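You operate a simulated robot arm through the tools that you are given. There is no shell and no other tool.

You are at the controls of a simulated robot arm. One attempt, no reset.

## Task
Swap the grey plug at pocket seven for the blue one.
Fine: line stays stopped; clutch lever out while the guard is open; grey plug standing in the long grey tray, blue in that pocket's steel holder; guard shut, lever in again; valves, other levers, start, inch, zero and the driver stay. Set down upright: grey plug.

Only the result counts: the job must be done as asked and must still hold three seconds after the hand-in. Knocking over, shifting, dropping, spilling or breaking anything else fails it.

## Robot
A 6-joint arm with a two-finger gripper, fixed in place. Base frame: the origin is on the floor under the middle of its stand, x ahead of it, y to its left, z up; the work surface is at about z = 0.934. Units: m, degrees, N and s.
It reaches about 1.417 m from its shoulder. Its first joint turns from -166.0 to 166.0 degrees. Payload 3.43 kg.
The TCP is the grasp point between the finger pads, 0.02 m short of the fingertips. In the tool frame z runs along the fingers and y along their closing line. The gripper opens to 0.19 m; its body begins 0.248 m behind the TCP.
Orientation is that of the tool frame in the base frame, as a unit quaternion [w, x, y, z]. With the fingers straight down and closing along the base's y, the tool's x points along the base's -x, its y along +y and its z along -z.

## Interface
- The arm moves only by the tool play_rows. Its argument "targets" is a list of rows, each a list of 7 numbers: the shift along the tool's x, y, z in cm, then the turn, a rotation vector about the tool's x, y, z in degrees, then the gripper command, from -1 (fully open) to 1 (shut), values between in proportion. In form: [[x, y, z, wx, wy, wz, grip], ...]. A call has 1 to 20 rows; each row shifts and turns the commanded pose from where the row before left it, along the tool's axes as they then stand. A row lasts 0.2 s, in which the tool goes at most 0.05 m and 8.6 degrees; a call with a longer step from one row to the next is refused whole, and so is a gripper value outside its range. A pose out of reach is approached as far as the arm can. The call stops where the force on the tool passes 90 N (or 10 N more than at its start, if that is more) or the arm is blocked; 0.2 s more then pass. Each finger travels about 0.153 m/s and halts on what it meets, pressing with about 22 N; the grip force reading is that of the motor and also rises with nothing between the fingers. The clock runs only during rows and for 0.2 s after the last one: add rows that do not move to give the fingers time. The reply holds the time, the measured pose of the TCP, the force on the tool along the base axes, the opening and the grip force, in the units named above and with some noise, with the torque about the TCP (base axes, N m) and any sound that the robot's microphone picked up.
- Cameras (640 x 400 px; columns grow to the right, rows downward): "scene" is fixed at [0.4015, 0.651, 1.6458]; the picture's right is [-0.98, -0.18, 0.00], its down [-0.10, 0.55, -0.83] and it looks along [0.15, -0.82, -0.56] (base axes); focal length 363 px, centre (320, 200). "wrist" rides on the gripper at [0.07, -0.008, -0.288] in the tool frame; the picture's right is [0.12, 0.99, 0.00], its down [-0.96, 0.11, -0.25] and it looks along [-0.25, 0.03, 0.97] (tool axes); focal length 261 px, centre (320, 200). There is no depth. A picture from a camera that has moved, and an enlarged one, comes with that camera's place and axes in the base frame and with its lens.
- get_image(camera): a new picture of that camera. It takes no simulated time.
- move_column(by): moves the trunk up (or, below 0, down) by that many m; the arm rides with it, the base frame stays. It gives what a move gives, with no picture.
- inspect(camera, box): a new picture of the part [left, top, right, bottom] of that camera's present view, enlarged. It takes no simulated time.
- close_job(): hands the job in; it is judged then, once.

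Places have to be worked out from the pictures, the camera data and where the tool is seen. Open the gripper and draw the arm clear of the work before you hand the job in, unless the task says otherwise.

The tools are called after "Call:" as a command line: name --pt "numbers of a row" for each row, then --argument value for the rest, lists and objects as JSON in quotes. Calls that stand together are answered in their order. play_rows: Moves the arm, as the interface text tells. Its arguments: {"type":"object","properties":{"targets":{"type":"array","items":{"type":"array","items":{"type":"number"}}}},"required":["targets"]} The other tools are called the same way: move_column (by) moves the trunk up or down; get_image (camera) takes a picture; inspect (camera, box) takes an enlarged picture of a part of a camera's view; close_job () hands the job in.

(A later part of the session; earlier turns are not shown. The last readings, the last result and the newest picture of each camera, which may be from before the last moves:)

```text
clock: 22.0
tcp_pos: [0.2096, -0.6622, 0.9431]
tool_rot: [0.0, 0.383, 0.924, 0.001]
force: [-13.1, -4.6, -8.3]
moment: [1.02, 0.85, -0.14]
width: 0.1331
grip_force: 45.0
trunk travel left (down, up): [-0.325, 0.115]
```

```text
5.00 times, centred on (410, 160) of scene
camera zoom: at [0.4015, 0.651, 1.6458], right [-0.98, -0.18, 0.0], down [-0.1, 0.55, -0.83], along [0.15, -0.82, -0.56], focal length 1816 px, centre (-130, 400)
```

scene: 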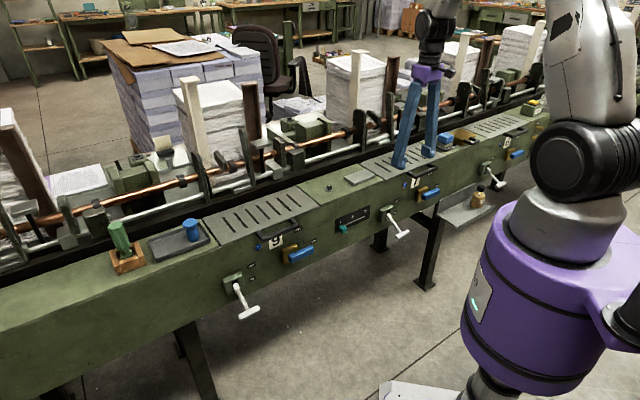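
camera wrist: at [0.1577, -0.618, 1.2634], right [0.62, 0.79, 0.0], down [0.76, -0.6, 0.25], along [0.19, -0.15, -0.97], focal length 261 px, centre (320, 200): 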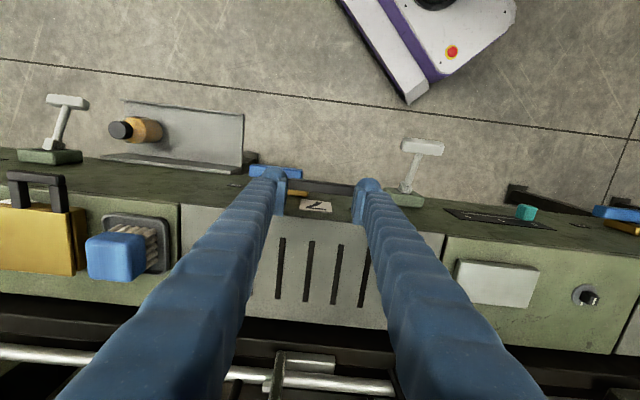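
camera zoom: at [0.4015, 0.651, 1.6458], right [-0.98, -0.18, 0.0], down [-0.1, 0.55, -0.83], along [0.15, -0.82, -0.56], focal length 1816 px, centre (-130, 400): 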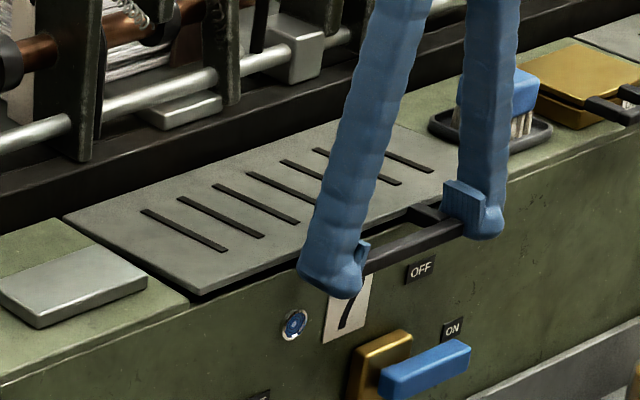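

The guard's front edge is now lifting with a steady 8 N. I continue along the arc in 2° steps.

Call:
play_rows --pt "-0.05 0 -0.72 0 0 0 0.2" --pt "-0.06 0 -0.71 0 0 0 0.2" --pt "-0.1 0 -0.71 0 0 0 0.2" --pt "-0.11 0 -0.71 0 0 0 0.2" --pt "-0.15 0 -0.7 0 0 0 0.2" --pt "-0.16 0 -0.7 0 0 0 0.2" --pt "-0.2 0 -0.69 0 0 0 0.2" --pt "-0.21 0 -0.69 0 0 0 0.2"

Call:
inspect --camera "scene" --box '[330, 70, 490, 210]'

Call:
get_image --camera "wrist"

```text
clock: 23.8
tcp_pos: [0.216, -0.6688, 0.999]
tool_rot: [-0.001, 0.382, 0.924, 0.0]
force: [-6.2, -1.7, -7.0]
moment: [0.85, 0.92, -0.04]
width: 0.1333
grip_force: 45.1
trunk travel left (down, up): [-0.325, 0.115]
```

```text
2.86 times, centred on (410, 140) of scene
camera zoom: at [0.4015, 0.651, 1.6458], right [-0.98, -0.18, 0.0], down [-0.1, 0.55, -0.83], along [0.15, -0.82, -0.56], focal length 1038 px, centre (63, 371)
```

zoom: 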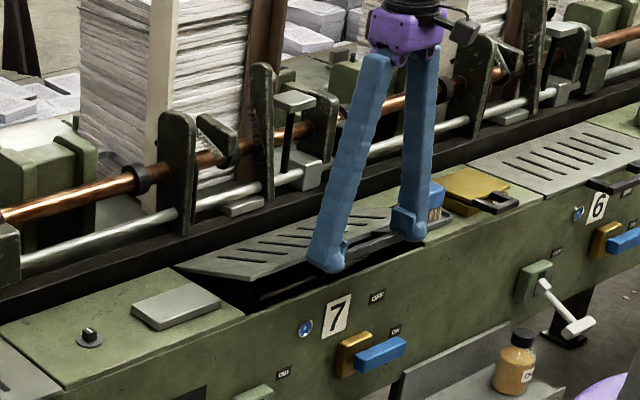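

```text
taken
camera wrist: at [0.1625, -0.6253, 1.2869], right [0.62, 0.79, 0.0], down [0.76, -0.6, 0.25], along [0.19, -0.15, -0.97], focal length 261 px, centre (320, 200)
```

wrist: 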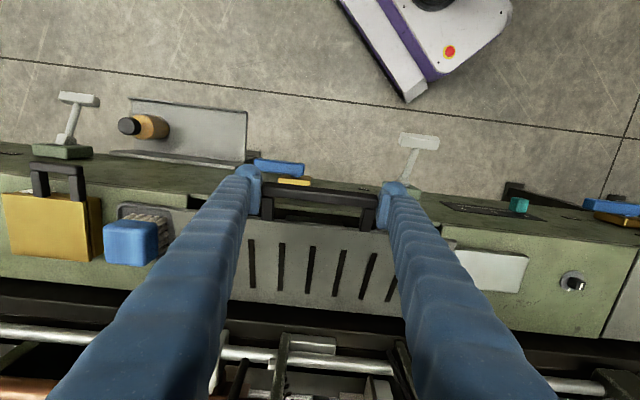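

The guard swings on its rear edge and stands at about 18° with 7 N load. I continue on the arc, now leaning the tool back toward the robot by 1.5° per row so that the fingers stay clear of the arms behind.

Call:
play_rows --pt "-0.369 0 -1.013 0 -1.5 0 0.2" --pt "-0.447 0 -0.981 0 -1.5 0 0.2" --pt "-0.523 0 -0.943 0 -1.5 0 0.2" --pt "-0.595 0 -0.899 0 -1.5 0 0.2" --pt "-0.664 0 -0.85 0 -1.5 0 0.2" --pt "-0.729 0 -0.795 0 -1.5 0 0.2" --pt "-0.789 0 -0.736 0 -1.5 0 0.2" --pt "-0.844 0 -0.671 0 -1.5 0 0.2"

Call:
inspect --camera "scene" --box '[330, 50, 490, 190]'

Call:
get_image --camera "wrist"

```text
clock: 25.6
tcp_pos: [0.2487, -0.7006, 1.0756]
tool_rot: [0.096, 0.379, 0.919, -0.039]
force: [-5.5, 10.1, -0.4]
moment: [0.62, 1.14, 0.2]
width: 0.1332
grip_force: 44.9
trunk travel left (down, up): [-0.325, 0.115]
```

```text
2.86 times, centred on (410, 120) of scene
camera zoom: at [0.4015, 0.651, 1.6458], right [-0.98, -0.18, 0.0], down [-0.1, 0.55, -0.83], along [0.15, -0.82, -0.56], focal length 1038 px, centre (63, 429)
```

zoom: 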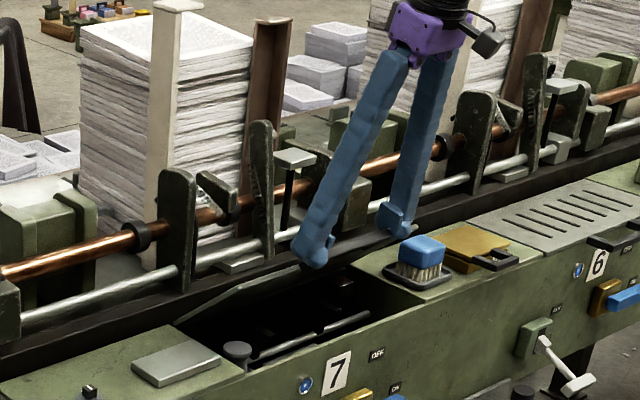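

```text
taken
camera wrist: at [0.1519, -0.6149, 1.3422], right [0.62, 0.79, -0.02], down [0.71, -0.55, 0.44], along [0.33, -0.29, -0.9], focal length 261 px, centre (320, 200)
```

wrist: 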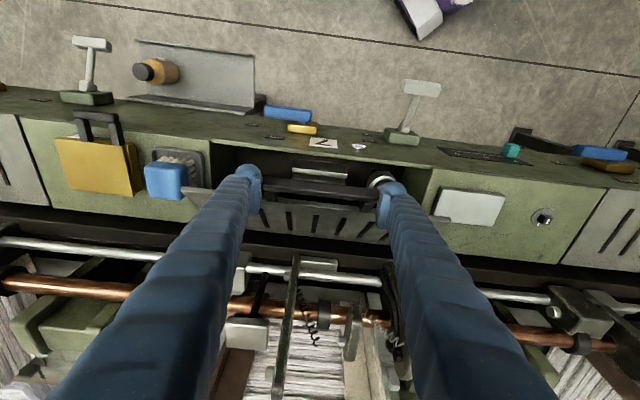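

About 42° open; the grey plug's round head is visible inside at the left end of the pocket. I continue the arc.

Call:
play_rows --pt "-0.894 0 -0.603 0 -1.5 0 0.2" --pt "-0.939 0 -0.531 0 -1.5 0 0.2" --pt "-0.977 0 -0.456 0 -1.5 0 0.2" --pt "-1.01 0 -0.378 0 -1.5 0 0.2" --pt "-1.037 0 -0.297 0 -1.5 0 0.2" --pt "-1.057 0 -0.215 0 -1.5 0 0.2" --pt "-1.07 0 -0.131 0 -1.5 0 0.2"

Call:
inspect --camera "scene" --box '[330, 50, 490, 190]'

Call:
get_image --camera "wrist"

```text
clock: 27.2
tcp_pos: [0.2899, -0.7425, 1.1216]
tool_rot: [0.181, 0.375, 0.906, -0.076]
force: [-7.8, 9.2, 6.6]
moment: [0.79, 1.07, 0.07]
width: 0.1333
grip_force: 45.0
trunk travel left (down, up): [-0.325, 0.115]
```

```text
2.86 times, centred on (410, 120) of scene
camera zoom: at [0.4015, 0.651, 1.6458], right [-0.98, -0.18, 0.0], down [-0.1, 0.55, -0.83], along [0.15, -0.82, -0.56], focal length 1038 px, centre (63, 429)
```

zoom: 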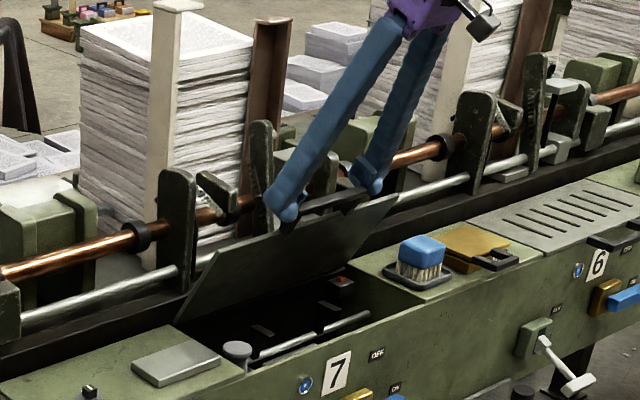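

```text
taken
camera wrist: at [0.1613, -0.6237, 1.3599], right [0.62, 0.78, -0.05], down [0.64, -0.48, 0.6], along [0.44, -0.4, -0.8], focal length 261 px, centre (320, 200)
```

wrist: 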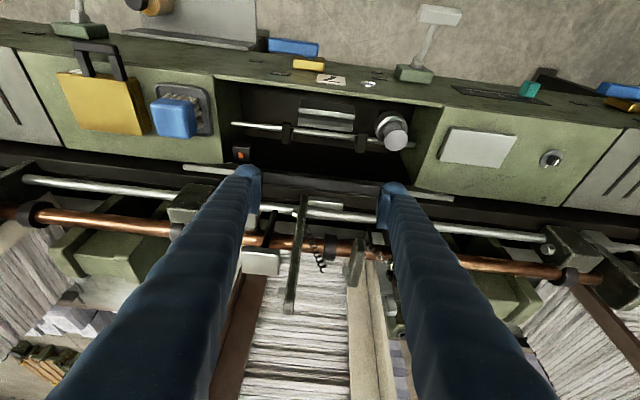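

About 64° open with a constant 8 N tangential resistance, which looks like hinge friction. I open further to about 79° while staying clear of the arm and post behind.

Call:
play_rows --pt "-1.078 0 -0.041 0 -1.5 0 0.2" --pt "-1.078 0 0.043 0 -1.5 0 0.2" --pt "-1.071 0 0.128 0 -1.5 0 0.2" --pt "-1.058 0 0.211 0 -1.5 0 0.2" --pt "-1.038 0 0.294 0 -1.5 0 0.2"

Call:
inspect --camera "scene" --box '[330, 50, 490, 190]'

Call:
get_image --camera "wrist"

```text
clock: 28.4
tcp_pos: [0.3263, -0.7782, 1.14]
tool_rot: [0.242, 0.369, 0.892, -0.101]
force: [-9.6, 16.3, 45.3]
moment: [1.37, 0.9, -0.2]
width: 0.1346
grip_force: 45.1
trunk travel left (down, up): [-0.325, 0.115]
```

```text
2.86 times, centred on (410, 120) of scene
camera zoom: at [0.4015, 0.651, 1.6458], right [-0.98, -0.18, 0.0], down [-0.1, 0.55, -0.83], along [0.15, -0.82, -0.56], focal length 1038 px, centre (63, 429)
```

zoom: 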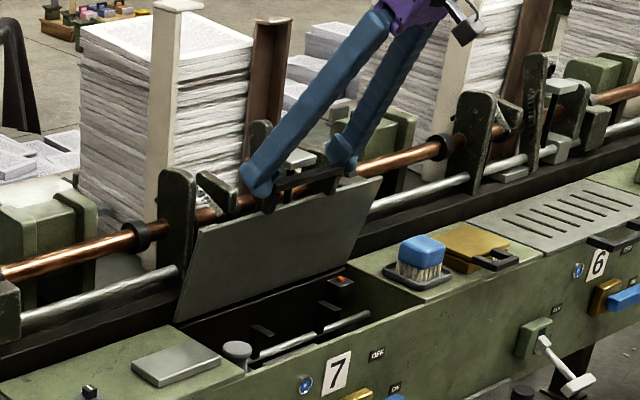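

```text
taken
camera wrist: at [0.1749, -0.6368, 1.3532], right [0.63, 0.77, -0.06], down [0.58, -0.42, 0.7], along [0.52, -0.48, -0.71], focal length 261 px, centre (320, 200)
```

wrist: 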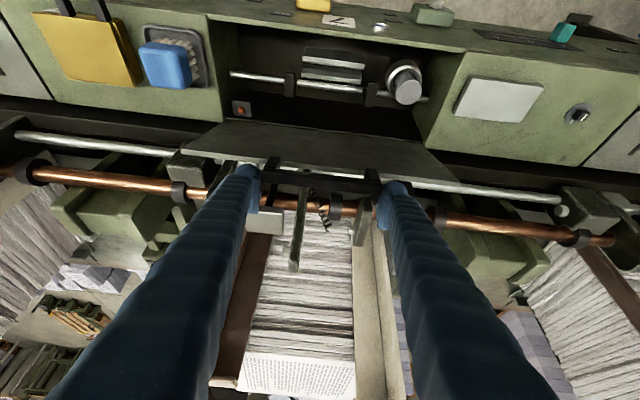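

The guard stands near 79°, but the tool now feels 45 N upwards, so it sits slightly inside the true arc. I ease it up by 0.5 cm and check again.

Call:
play_rows --pt "-0.13 0 -0.22 0 0 0 0.2" --pt "-0.13 0 -0.22 0 0 0 0.2" --pt "0 0 0 0 0 0 0.2"

Call:
inspect --camera "scene" --box '[360, 60, 440, 130]'

Call:
inspect --camera "wrist" --box '[210, 120, 430, 290]'

```text
clock: 29.2
tcp_pos: [0.327, -0.7788, 1.1413]
tool_rot: [0.239, 0.369, 0.893, -0.099]
force: [-5.5, -0.9, 11.8]
moment: [-1.47, 1.58, -0.78]
width: 0.1345
grip_force: 44.8
trunk travel left (down, up): [-0.325, 0.115]
```

```text
5.71 times, centred on (400, 95) of scene
camera zoom: at [0.4015, 0.651, 1.6458], right [-0.98, -0.18, 0.0], down [-0.1, 0.55, -0.83], along [0.15, -0.82, -0.56], focal length 2075 px, centre (-137, 800)
```

zoom: 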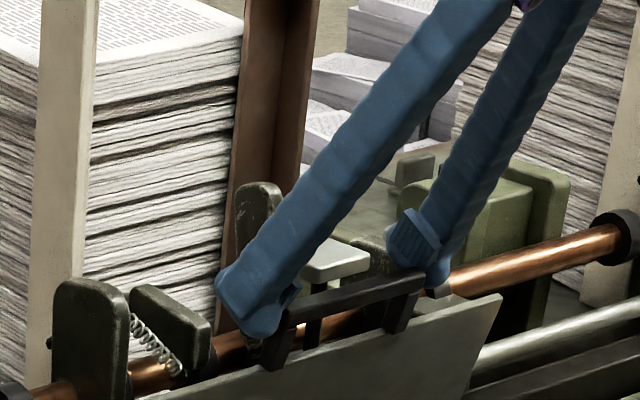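

```text
2.35 times, centred on (320, 205) of wrist
camera zoom: at [0.1763, -0.6388, 1.3547], right [0.63, 0.78, -0.06], down [0.58, -0.42, 0.69], along [0.51, -0.47, -0.72], focal length 613 px, centre (320, 188)
```

zoom: 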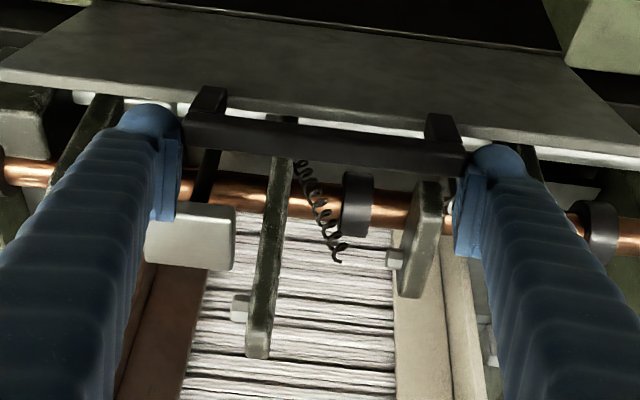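

The force dropped to 12 N. Before releasing I test whether the hinge friction alone would hold the guard: I nudge it 0.6 cm in the closing direction and read which way it resists.

Call:
play_rows --pt "0.26 0 -0.15 0 0 0 0.2" --pt "0.26 0 -0.15 0 0 0 0.2" --pt "0 0 0 0 0 0 0.2"

```text
clock: 30.0
tcp_pos: [0.3225, -0.7747, 1.1391]
tool_rot: [0.239, 0.369, 0.893, -0.097]
force: [-1.6, -9.1, -5.7]
moment: [-0.76, -0.26, -0.27]
width: 0.1344
grip_force: 44.9
trunk travel left (down, up): [-0.325, 0.115]
```

The guard resists closing too (about 4 N), so friction holds it. I push it back open by about 1 cm, then release and watch it.

Call:
play_rows --pt "-0.3 0 0.15 0 0 0 0.2" --pt "-0.3 0 0.15 0 0 0 0.2" --pt "-0.2 0 0.1 0 0 0 0.2" --pt "0 0 0 0 0 0 0.0" --pt "0 0 0 0 0 0 -0.7" --pt "0 0 0 0 0 0 -0.9" --pt "0 0 0 0 0 0 -0.9"

Call:
inspect --camera "scene" --box '[330, 50, 490, 190]'

Call:
get_image --camera "wrist"

```text
clock: 31.6
tcp_pos: [0.3281, -0.78, 1.1413]
tool_rot: [0.239, 0.369, 0.893, -0.099]
force: [-0.3, -0.6, 0.1]
moment: [-0.01, -0.05, 0.03]
width: 0.1805
grip_force: 0.1
trunk travel left (down, up): [-0.325, 0.115]
```

```text
2.86 times, centred on (410, 120) of scene
camera zoom: at [0.4015, 0.651, 1.6458], right [-0.98, -0.18, 0.0], down [-0.1, 0.55, -0.83], along [0.15, -0.82, -0.56], focal length 1038 px, centre (63, 429)
```

zoom: 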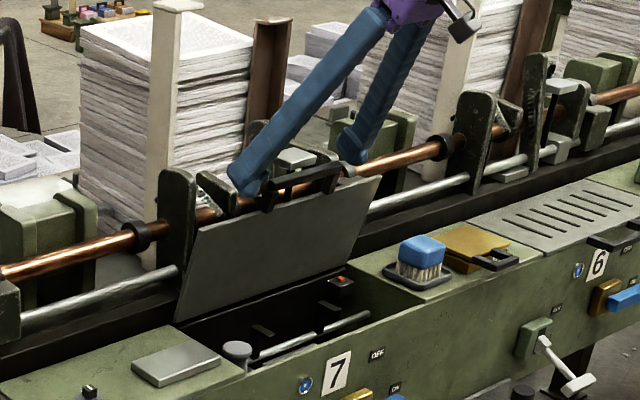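

```text
taken
camera wrist: at [0.1787, -0.6411, 1.3547], right [0.63, 0.78, -0.06], down [0.58, -0.42, 0.7], along [0.51, -0.47, -0.72], focal length 261 px, centre (320, 200)
```

wrist: 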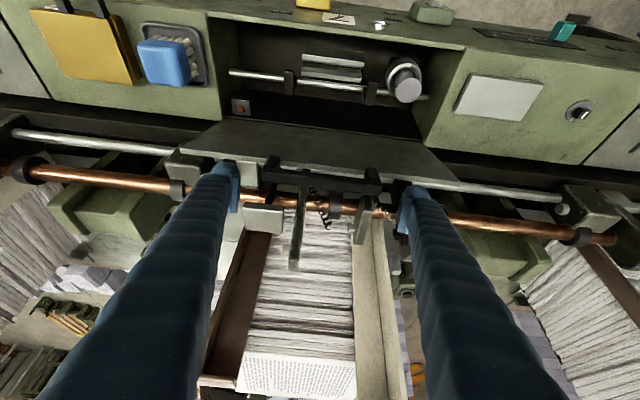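

The guard stays open by itself. I draw the hand back along its own axis, then straighten it to vertical for a clean look at the pocket.

Call:
play_rows --pt "0 0 -3 0 0 0 -0.9" --pt "0 0 -4 0 0 0 -0.9" --pt "0 0 -4 0 0 0 -0.9" --pt "0 0 -4 0 0 0 -0.9" --pt "0 0 -2 0 0 0 -0.9" --pt "0 0 0 0 7.5 0 -0.9" --pt "0 0 0 0 7.5 0 -0.9" --pt "0 0 0 0 7.5 0 -0.9" --pt "0 0 0 0 7.5 0 -0.9" --pt "0 0 0 0 0 0 -0.9"

Call:
get_image --camera "wrist"

Call:
inspect --camera "scene" --box '[330, 80, 490, 220]'

```text
clock: 33.8
tcp_pos: [0.2679, -0.7199, 1.2897]
tool_rot: [0.0, 0.383, 0.924, 0.0]
force: [-0.2, -0.8, 0.7]
moment: [0.01, -0.06, -0.02]
width: 0.1803
grip_force: 0.1
trunk travel left (down, up): [-0.325, 0.115]
```

```text
taken
camera wrist: at [0.213, -0.6757, 1.5775], right [0.62, 0.79, 0.0], down [0.76, -0.6, 0.25], along [0.19, -0.15, -0.97], focal length 261 px, centre (320, 200)
```

wrist: 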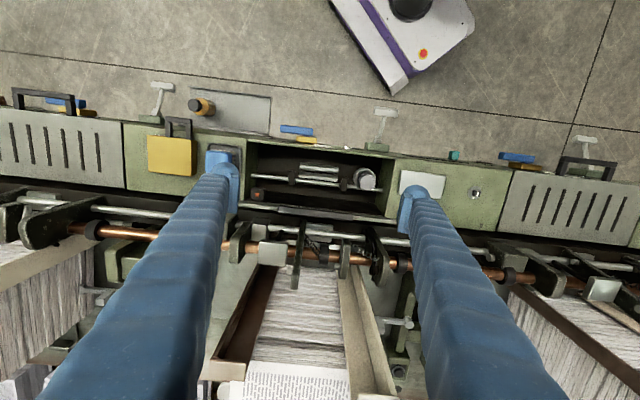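

```text
2.86 times, centred on (410, 150) of scene
camera zoom: at [0.4015, 0.651, 1.6458], right [-0.98, -0.18, 0.0], down [-0.1, 0.55, -0.83], along [0.15, -0.82, -0.56], focal length 1038 px, centre (63, 343)
```

zoom: 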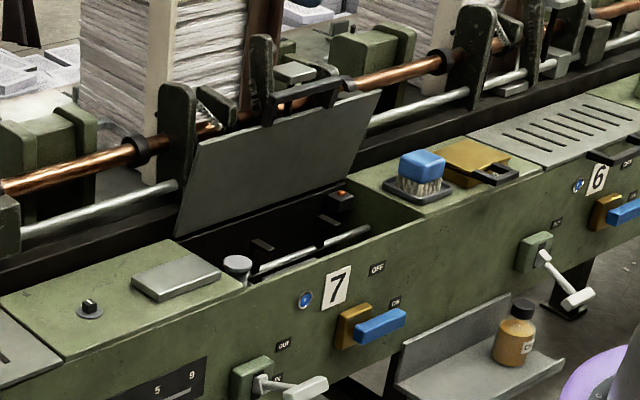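

The guard is standing open. I enlarge the pocket to measure the grey plug and its holder.

Call:
inspect --camera "wrist" --box '[230, 130, 410, 230]'

Call:
inspect --camera "wrist" --box '[335, 150, 395, 210]'

Call:
inspect --camera "scene" --box '[370, 140, 430, 190]'

Call:
inspect --camera "scene" --box '[100, 190, 240, 280]'

```text
3.56 times, centred on (320, 180) of wrist
camera zoom: at [0.213, -0.6757, 1.5775], right [0.62, 0.79, 0.0], down [0.76, -0.6, 0.25], along [0.19, -0.15, -0.97], focal length 927 px, centre (320, 271)
```

zoom: 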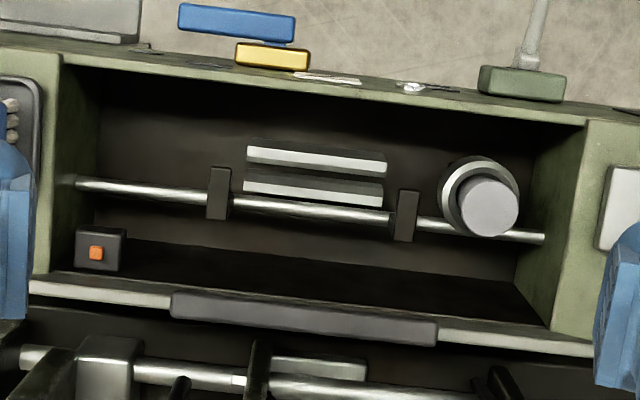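

```text
6.67 times, centred on (365, 180) of wrist
camera zoom: at [0.213, -0.6757, 1.5775], right [0.62, 0.79, 0.0], down [0.76, -0.6, 0.25], along [0.19, -0.15, -0.97], focal length 1738 px, centre (20, 333)
```

zoom: 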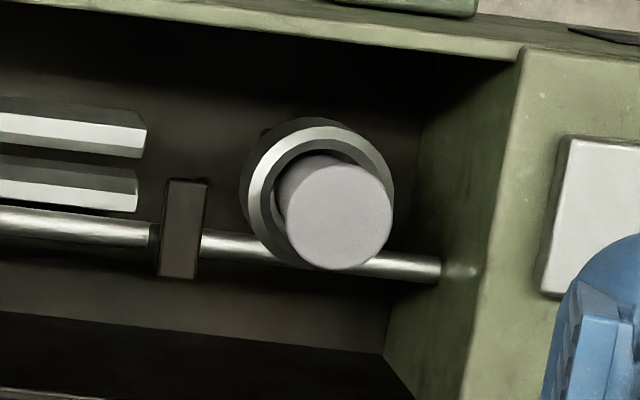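

```text
8.00 times, centred on (400, 165) of scene
camera zoom: at [0.4015, 0.651, 1.6458], right [-0.98, -0.18, 0.0], down [-0.1, 0.55, -0.83], along [0.15, -0.82, -0.56], focal length 2905 px, centre (-320, 480)
```

zoom: 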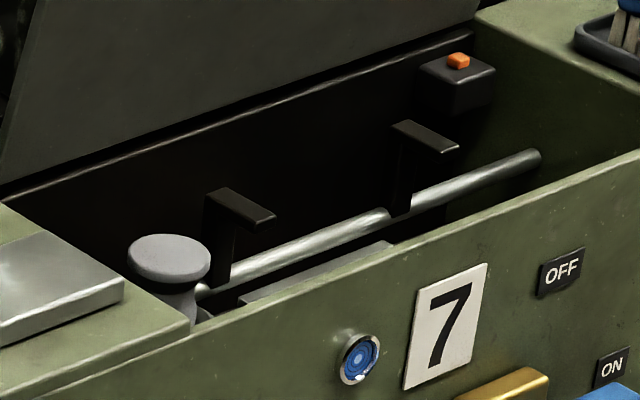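

```text
4.44 times, centred on (170, 235) of scene
camera zoom: at [0.4015, 0.651, 1.6458], right [-0.98, -0.18, 0.0], down [-0.1, 0.55, -0.83], along [0.15, -0.82, -0.56], focal length 1614 px, centre (987, 44)
```

zoom: 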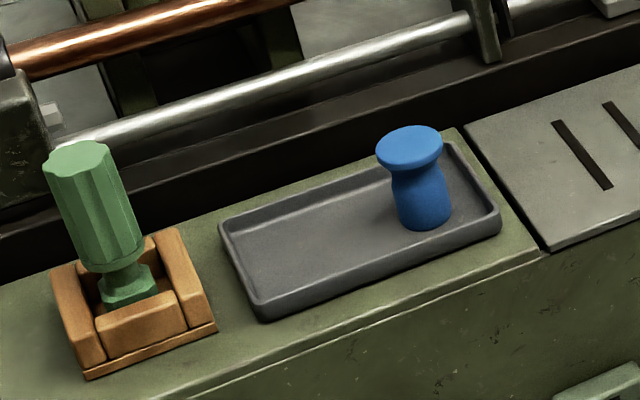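

The grey plug sits near s≈-0.187, q≈-0.738, its head about 4 cm across and roughly level with the deck. There is too little room along the line for a finger, so I turn the hand 90° to close across the line and move above the plug for a closer view.

Call:
play_rows --pt "0 0 0 0 0 -8 0.1" --pt "0 0 0 0 0 -8 0.1" --pt "0 0 0 0 0 -8 0.1" --pt "0 0 0 0 0 -8 0.1" --pt "0 0 0 0 0 -8 0.1" --pt "0 0 0 0 0 -8 0.1" --pt "0 0 0 0 0 -8 0.1" --pt "0 0 0 0 0 -8 0.1" --pt "0 0 0 0 0 -8 0.1" --pt "0 0 0 0 0 -8 0.1" --pt "0 0 0 0 0 -8 0.1" --pt "0 0 0 0 0 -2 0.1" --pt "-4.4 -1.3 0 0 0 0 0.1" --pt "-4.4 -1.3 0 0 0 0 0.1" --pt "-4.4 -1.3 0 0 0 0 0.1" --pt "0 0 2 0 0 0 0.1" --pt "0 0 0 0 0 0 0.1"

Call:
get_image --camera "wrist"

Call:
inspect --camera "scene" --box '[330, 50, 490, 190]'

```text
clock: 37.4
tcp_pos: [0.3901, -0.655, 1.2682]
tool_rot: [0.0, -0.384, 0.923, 0.001]
force: [0.4, -0.2, 0.5]
moment: [0.14, 0.02, 0.04]
width: 0.0855
grip_force: 0.1
trunk travel left (down, up): [-0.325, 0.115]
```

```text
taken
camera wrist: at [0.3478, -0.7108, 1.5545], right [-0.79, 0.62, 0.0], down [0.6, 0.76, 0.25], along [0.15, 0.2, -0.97], focal length 261 px, centre (320, 200)
```

wrist: 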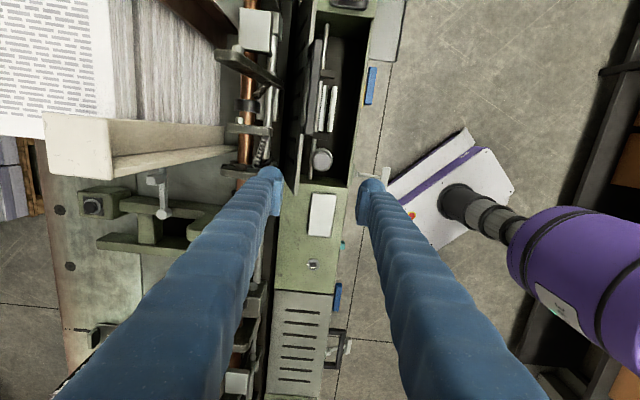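

```text
2.86 times, centred on (410, 120) of scene
camera zoom: at [0.4015, 0.651, 1.6458], right [-0.98, -0.18, 0.0], down [-0.1, 0.55, -0.83], along [0.15, -0.82, -0.56], focal length 1038 px, centre (63, 429)
```

zoom: 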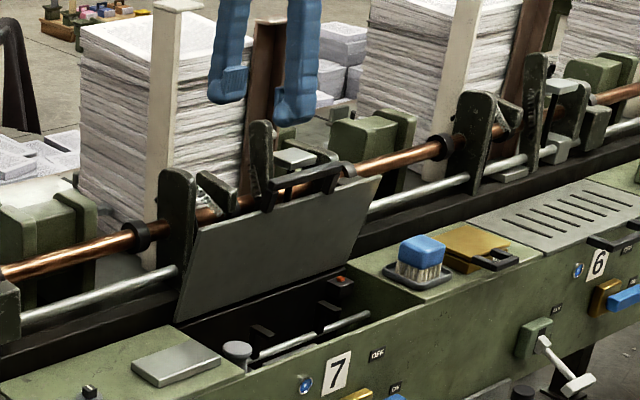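

Call:
inspect --camera "wrist" --box '[270, 110, 370, 210]'

Call:
inspect --camera "wrist" --box '[260, 0, 400, 110]'

```text
4.00 times, centred on (320, 160) of wrist
camera zoom: at [0.3478, -0.7108, 1.5545], right [-0.79, 0.62, 0.0], down [0.6, 0.76, 0.25], along [0.15, 0.2, -0.97], focal length 1043 px, centre (320, 360)
```

zoom: 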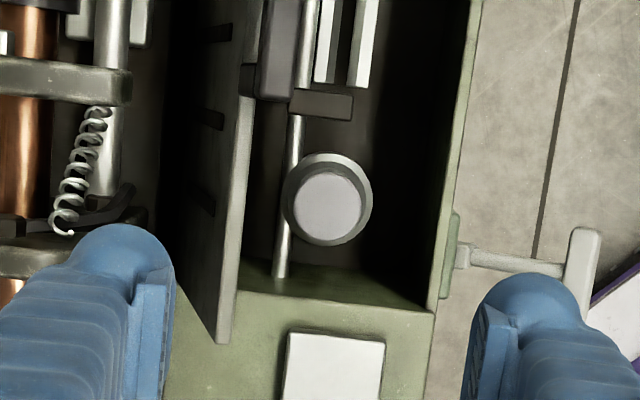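

```text
3.64 times, centred on (330, 55) of wrist
camera zoom: at [0.3478, -0.7108, 1.5545], right [-0.79, 0.62, 0.0], down [0.6, 0.76, 0.25], along [0.15, 0.2, -0.97], focal length 948 px, centre (284, 727)
```

zoom: 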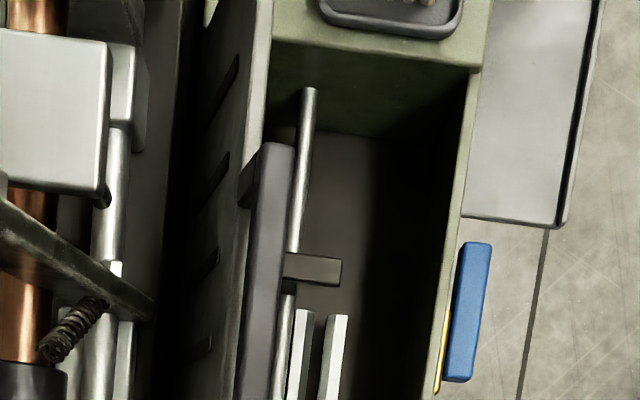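

The plug head is at about (0.386, -0.655), top near z≈0.91, and it is coaxial with the steel ring. The open guard leans a little too far forward for the rear finger, so I go down beside it and gently push it a few degrees further open with the back of the rear finger.

Call:
play_rows --pt "0 2.5 0 0 0 0 0.1" --pt "0 2.5 2 0 0 0 0.1" --pt "0 0 4.5 0 0 0 0.1" --pt "0 0 4.5 0 0 0 0.1" --pt "0 0 4.5 0 0 0 0.1" --pt "0 0 4.5 0 0 0 0.1" --pt "0 0 0 0 0 0 0.1"

Call:
inspect --camera "scene" --box '[330, 50, 490, 190]'

Call:
get_image --camera "wrist"

```text
clock: 39.0
tcp_pos: [0.3516, -0.6194, 1.0677]
tool_rot: [0.0, -0.383, 0.924, 0.001]
force: [-0.5, 0.5, 0.9]
moment: [0.02, 0.01, -0.01]
width: 0.0853
grip_force: 0.1
trunk travel left (down, up): [-0.325, 0.115]
```

```text
2.86 times, centred on (410, 120) of scene
camera zoom: at [0.4015, 0.651, 1.6458], right [-0.98, -0.18, 0.0], down [-0.1, 0.55, -0.83], along [0.15, -0.82, -0.56], focal length 1038 px, centre (63, 429)
```

zoom: 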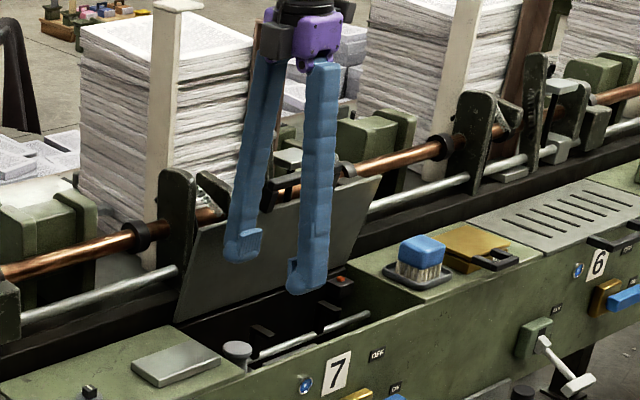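

```text
taken
camera wrist: at [0.3085, -0.6743, 1.355], right [-0.79, 0.62, 0.0], down [0.6, 0.76, 0.25], along [0.15, 0.19, -0.97], focal length 261 px, centre (320, 200)
```

wrist: 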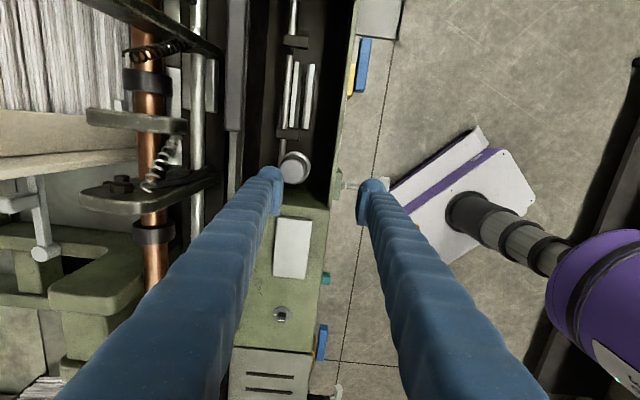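

Call:
play_rows --pt "0 -1.0 0 0 0 0 0.1" --pt "0 -1.0 0 0 0 0 0.1" --pt "0 -0.5 0 0 0 0 0.1" --pt "0 -0.5 0 0 0 0 0.1" --pt "0 -0.4 0 0 0 0 0.1"

Call:
inspect --camera "scene" --box '[330, 50, 490, 190]'

Call:
inspect --camera "wrist" --box '[180, 0, 380, 220]'

```text
clock: 40.2
tcp_pos: [0.3789, -0.6431, 1.0682]
tool_rot: [0.0, -0.383, 0.924, 0.001]
force: [-1.3, 0.7, -1.7]
moment: [0.04, -0.01, -0.04]
width: 0.0846
grip_force: 0.0
trunk travel left (down, up): [-0.325, 0.115]
```

```text
2.86 times, centred on (410, 120) of scene
camera zoom: at [0.4015, 0.651, 1.6458], right [-0.98, -0.18, 0.0], down [-0.1, 0.55, -0.83], along [0.15, -0.82, -0.56], focal length 1038 px, centre (63, 429)
```

zoom: 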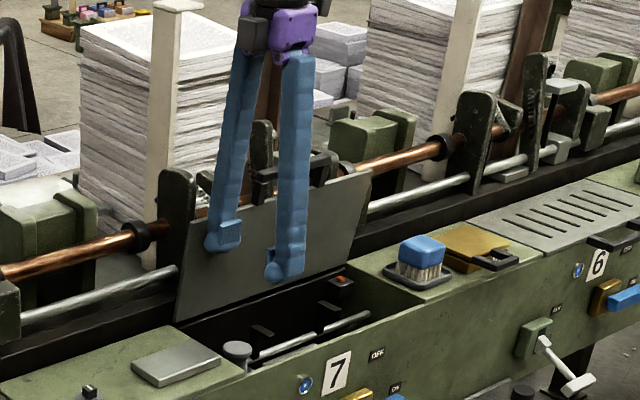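

```text
1.82 times, centred on (280, 110) of wrist
camera zoom: at [0.3359, -0.698, 1.3563], right [-0.79, 0.62, 0.0], down [0.6, 0.76, 0.25], along [0.15, 0.19, -0.97], focal length 474 px, centre (393, 364)
```

zoom: 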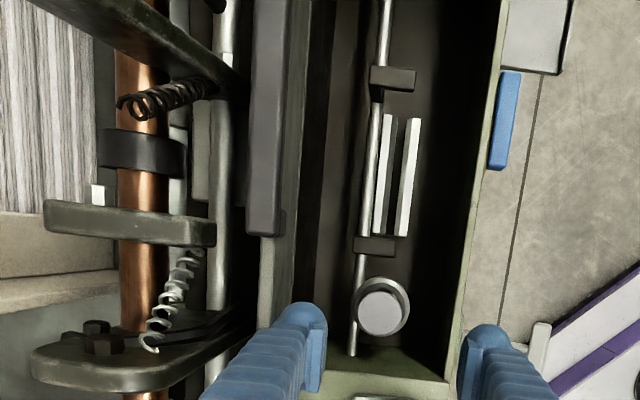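

The guard moved a few degrees without notable force. I push 0.6 cm further, then check clearance to the arm behind.

Call:
play_rows --pt "0 -0.3 0 0 0 0 0.1" --pt "0 -0.3 0 0 0 0 0.1" --pt "0 0 0 0 0 0 0.1"

Call:
inspect --camera "wrist" --box '[180, 0, 380, 220]'

Call:
inspect --camera "scene" --box '[360, 60, 440, 150]'

```text
clock: 41.0
tcp_pos: [0.3819, -0.6475, 1.0702]
tool_rot: [-0.001, -0.384, 0.923, 0.001]
force: [-0.8, 1.3, -1.3]
moment: [0.05, 0.08, 0.07]
width: 0.0842
grip_force: 0.1
trunk travel left (down, up): [-0.325, 0.115]
```

```text
1.82 times, centred on (280, 110) of wrist
camera zoom: at [0.34, -0.7026, 1.3567], right [-0.79, 0.62, 0.0], down [0.6, 0.76, 0.25], along [0.15, 0.2, -0.97], focal length 474 px, centre (393, 364)
```

zoom: 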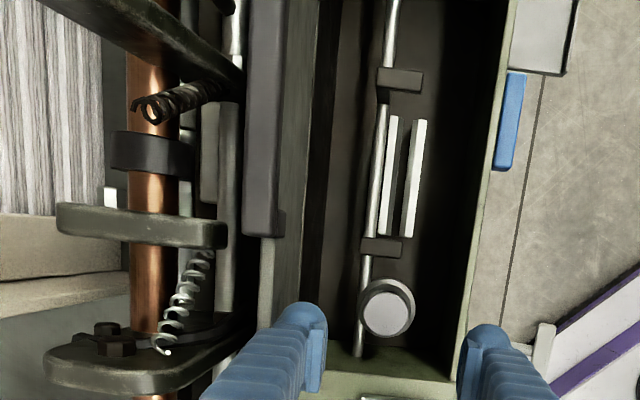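

```text
4.44 times, centred on (400, 105) of scene
camera zoom: at [0.4015, 0.651, 1.6458], right [-0.98, -0.18, 0.0], down [-0.1, 0.55, -0.83], along [0.15, -0.82, -0.56], focal length 1614 px, centre (-36, 622)
```

zoom: 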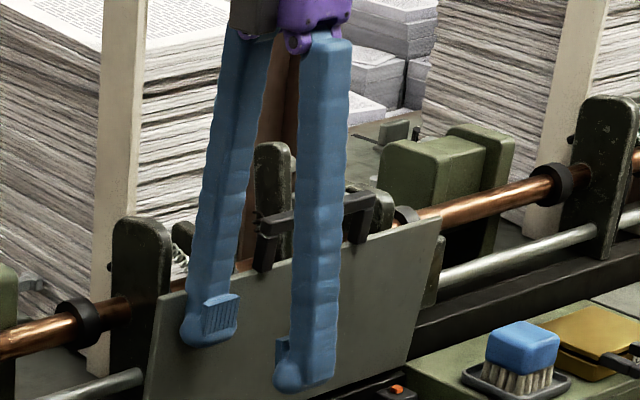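

The guard is now at about 85° with roughly 0.8 cm left to the arm behind, so I stop pushing. I measure the plug, ring and front wall precisely from here.

Call:
inspect --camera "wrist" --box '[260, 120, 350, 210]'

```text
4.44 times, centred on (305, 165) of wrist
camera zoom: at [0.34, -0.7026, 1.3567], right [-0.79, 0.62, 0.0], down [0.6, 0.76, 0.25], along [0.15, 0.2, -0.97], focal length 1158 px, centre (387, 356)
```

zoom: 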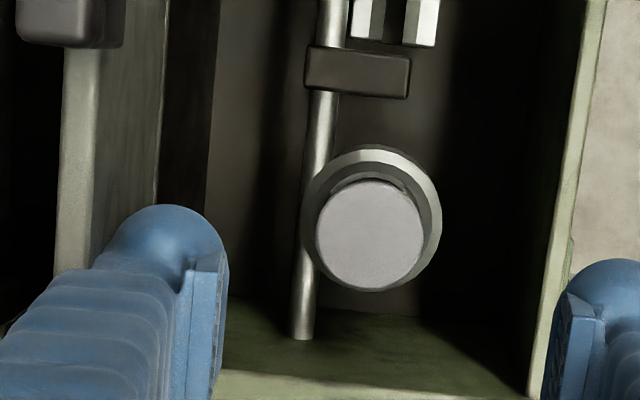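

The head top is at about z≈0.918 at (0.385, -0.6555), 4.2 cm across; the ring top is at z≈0.87 and a rod lies behind it with its top near 0.88. With a 5.6 cm opening I have about 0.9 cm to the front wall. I narrow the fingers, centre over the plug and go down halfway.

Call:
play_rows --pt "0 0 0 0 0 0 0.41" --pt "0 0 0 0 0 0 0.41" --pt "0.34 -0.4 0 0 0 0 0.41" --pt "0 -0.41 0 0 0 0 0.41" --pt "0 0 3 0 0 0 0.41" --pt "0 0 3 0 0 0 0.41" --pt "0 0 0 0 0 0 0.41"

Call:
inspect --camera "wrist" --box '[240, 110, 400, 230]'

Call:
inspect --camera "scene" --box '[360, 80, 440, 180]'

```text
clock: 42.6
tcp_pos: [0.3853, -0.654, 1.0083]
tool_rot: [0.0, -0.383, 0.924, 0.0]
force: [0.1, 0.8, 0.8]
moment: [0.01, -0.02, 0.0]
width: 0.0558
grip_force: 0.1
trunk travel left (down, up): [-0.325, 0.115]
```

```text
3.33 times, centred on (320, 170) of wrist
camera zoom: at [0.343, -0.7085, 1.2959], right [-0.79, 0.62, 0.0], down [0.6, 0.76, 0.25], along [0.15, 0.19, -0.97], focal length 869 px, centre (320, 300)
```

zoom: 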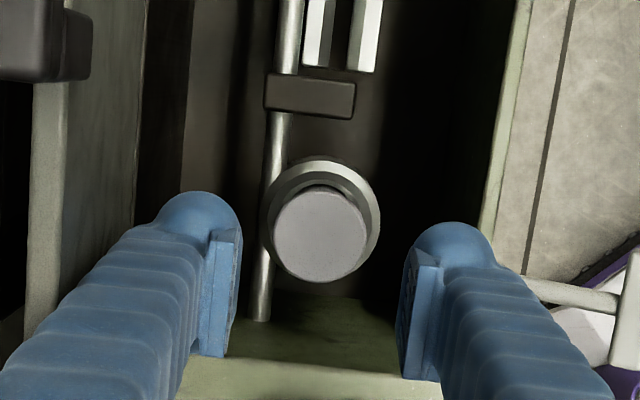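

```text
4.00 times, centred on (400, 130) of scene
camera zoom: at [0.4015, 0.651, 1.6458], right [-0.98, -0.18, 0.0], down [-0.1, 0.55, -0.83], along [0.15, -0.82, -0.56], focal length 1453 px, centre (0, 480)
```

zoom: 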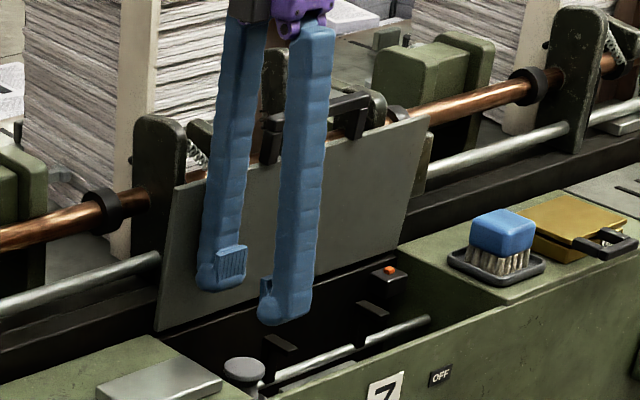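

The TCP is over the head within a millimetre or two. I descend to just above grasp height.

Call:
play_rows --pt "0 0 3 0 0 0 0.41" --pt "0 0 3 0 0 0 0.41" --pt "0 0 1.8 0 0 0 0.41" --pt "0 0 0 0 0 0 0.41"

Call:
inspect --camera "wrist" --box '[240, 110, 400, 230]'

Call:
inspect --camera "scene" --box '[360, 80, 440, 180]'

```text
clock: 43.6
tcp_pos: [0.3845, -0.6541, 0.9314]
tool_rot: [0.0, -0.383, 0.924, 0.0]
force: [-0.8, 0.2, 0.5]
moment: [0.0, 0.01, -0.05]
width: 0.056
grip_force: 0.0
trunk travel left (down, up): [-0.325, 0.115]
```

```text
3.33 times, centred on (320, 170) of wrist
camera zoom: at [0.3425, -0.7095, 1.219], right [-0.79, 0.62, 0.0], down [0.6, 0.76, 0.25], along [0.15, 0.19, -0.97], focal length 869 px, centre (320, 300)
```

zoom: 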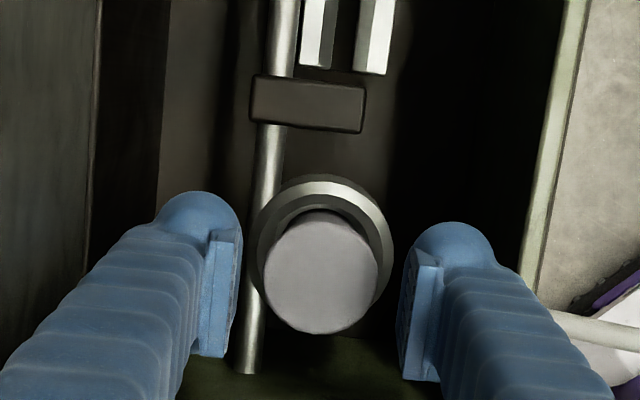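

```text
4.00 times, centred on (400, 130) of scene
camera zoom: at [0.4015, 0.651, 1.6458], right [-0.98, -0.18, 0.0], down [-0.1, 0.55, -0.83], along [0.15, -0.82, -0.56], focal length 1453 px, centre (0, 480)
```

zoom: 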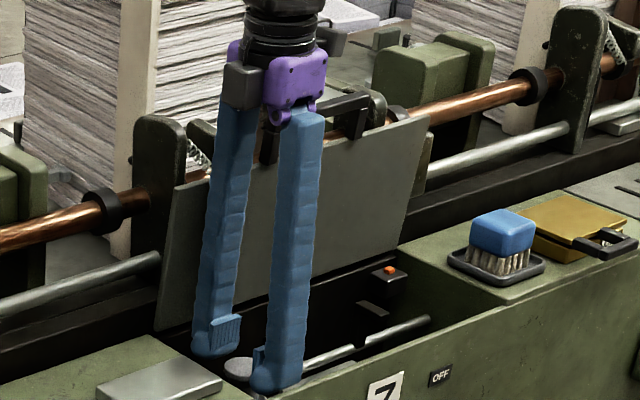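

The head sits centred between the pads with its top at about 0.91–0.918. I lower the last 2 cm and close on the head.

Call:
play_rows --pt "0 -0.1 1.0 0 0 0 0.41" --pt "0 0 1.0 0 0 0 0.41" --pt "0 0 0 0 0 0 0.41" --pt "0 0 0 0 0 0 0.8" --pt "0 0 0 0 0 0 0.8" --pt "0 0 0 0 0 0 0.8"

Call:
inspect --camera "wrist" --box '[240, 110, 400, 230]'

Call:
inspect --camera "scene" --box '[360, 80, 440, 180]'

```text
clock: 45.0
tcp_pos: [0.3851, -0.655, 0.9125]
tool_rot: [0.0, -0.384, 0.923, 0.0]
force: [-0.6, 0.1, 0.5]
moment: [0.0, -0.02, -0.03]
width: 0.0375
grip_force: 21.9
trunk travel left (down, up): [-0.325, 0.115]
```

```text
3.33 times, centred on (320, 170) of wrist
camera zoom: at [0.3429, -0.7102, 1.1998], right [-0.79, 0.62, 0.0], down [0.6, 0.76, 0.25], along [0.15, 0.19, -0.97], focal length 869 px, centre (320, 300)
```

zoom: 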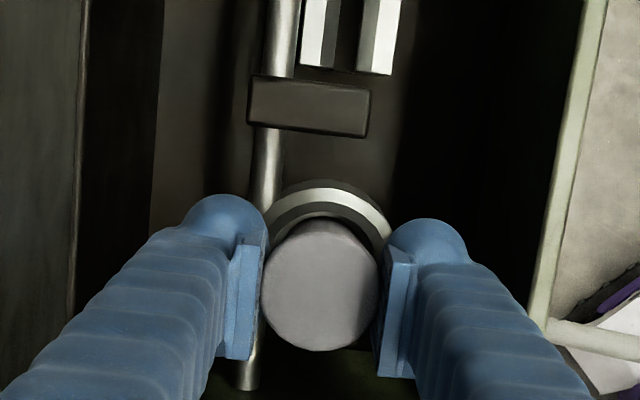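

```text
4.00 times, centred on (400, 130) of scene
camera zoom: at [0.4015, 0.651, 1.6458], right [-0.98, -0.18, 0.0], down [-0.1, 0.55, -0.83], along [0.15, -0.82, -0.56], focal length 1453 px, centre (0, 480)
```

zoom: 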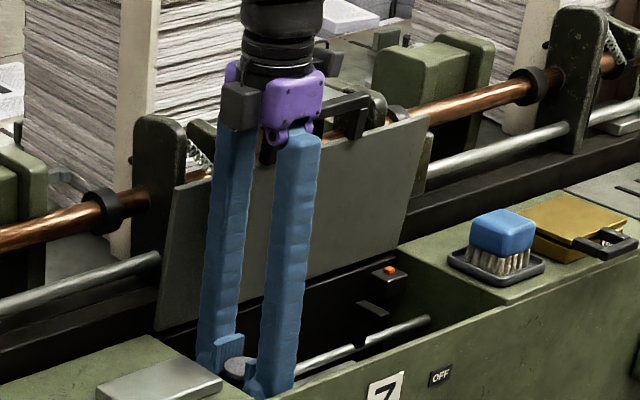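

Both pads have closed on the head (0.0375 m, 22 N). I lift slowly and straight, watching for jamming.

Call:
play_rows --pt "0 0 0 0 0 0 1" --pt "0 0 -0.4 0 0 0 1" --pt "0 0 -0.5 0 0 0 1" --pt "0 0 -0.6 0 0 0 1"

Call:
inspect --camera "wrist" --box '[240, 110, 400, 230]'

Call:
inspect --camera "scene" --box '[370, 120, 440, 190]'

```text
clock: 46.0
tcp_pos: [0.3857, -0.657, 0.9263]
tool_rot: [0.0, -0.383, 0.924, 0.0]
force: [0.4, 0.3, 0.1]
moment: [0.02, -0.04, -0.01]
width: 0.0377
grip_force: 21.7
trunk travel left (down, up): [-0.325, 0.115]
```

```text
3.33 times, centred on (320, 170) of wrist
camera zoom: at [0.3434, -0.712, 1.2142], right [-0.79, 0.62, 0.0], down [0.6, 0.76, 0.25], along [0.15, 0.19, -0.97], focal length 869 px, centre (320, 300)
```

zoom: 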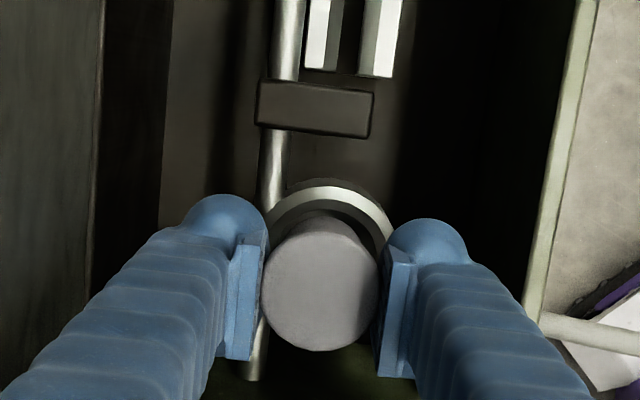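

```text
5.71 times, centred on (405, 155) of scene
camera zoom: at [0.4015, 0.651, 1.6458], right [-0.98, -0.18, 0.0], down [-0.1, 0.55, -0.83], along [0.15, -0.82, -0.56], focal length 2075 px, centre (-166, 457)
```

zoom: 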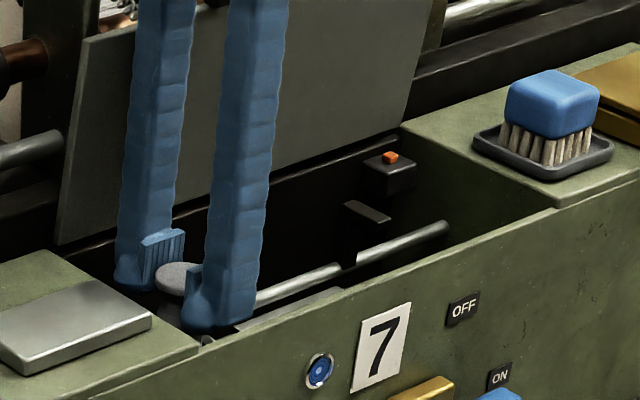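

It lifts freely. I raise it straight up, clear of the pocket and the guard.

Call:
play_rows --pt "0 0 -1.5 0 0 0 1" --pt "0 0 -2.5 0 0 0 1" --pt "0 0 -3 0 0 0 1" --pt "0 0 -4 0 0 0 1" --pt "0 0 -4 0 0 0 1" --pt "0 0 -4 0 0 0 1" --pt "0 0 -4 0 0 0 1" --pt "0 0 -4 0 0 0 1" --pt "0 0 0 0 0 0 1"

Call:
get_image --camera "wrist"

Call:
get_image --camera "scene"

Call:
inspect --camera "scene" --box '[350, 40, 450, 190]'

```text
clock: 48.0
tcp_pos: [0.3854, -0.657, 1.2]
tool_rot: [0.001, -0.384, 0.923, 0.0]
force: [0.4, 0.3, 0.1]
moment: [-0.04, 0.01, -0.01]
width: 0.0374
grip_force: 21.5
trunk travel left (down, up): [-0.325, 0.115]
```

```text
taken
camera wrist: at [0.3428, -0.7118, 1.4875], right [-0.79, 0.62, 0.0], down [0.6, 0.76, 0.25], along [0.15, 0.2, -0.97], focal length 261 px, centre (320, 200)
```

wrist: 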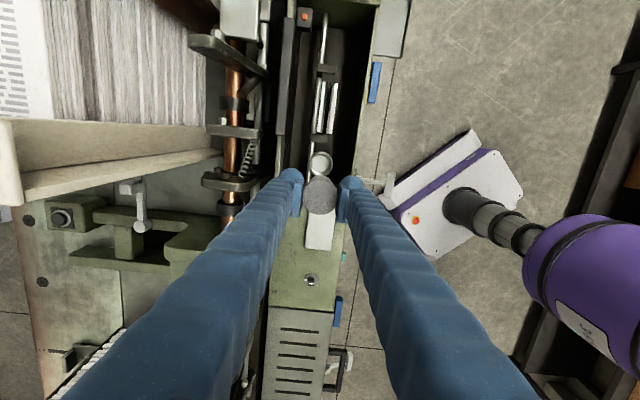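

```text
taken
```

scene: 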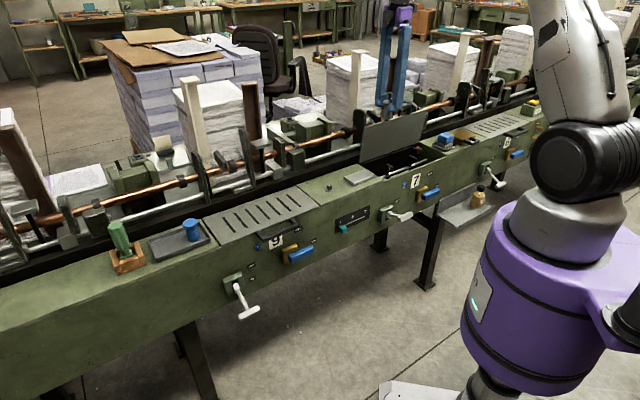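

```text
2.67 times, centred on (400, 115) of scene
camera zoom: at [0.4015, 0.651, 1.6458], right [-0.98, -0.18, 0.0], down [-0.1, 0.55, -0.83], along [0.15, -0.82, -0.56], focal length 968 px, centre (107, 427)
```

zoom: 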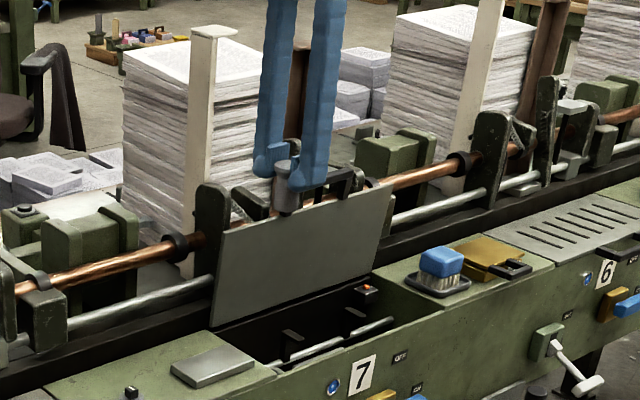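

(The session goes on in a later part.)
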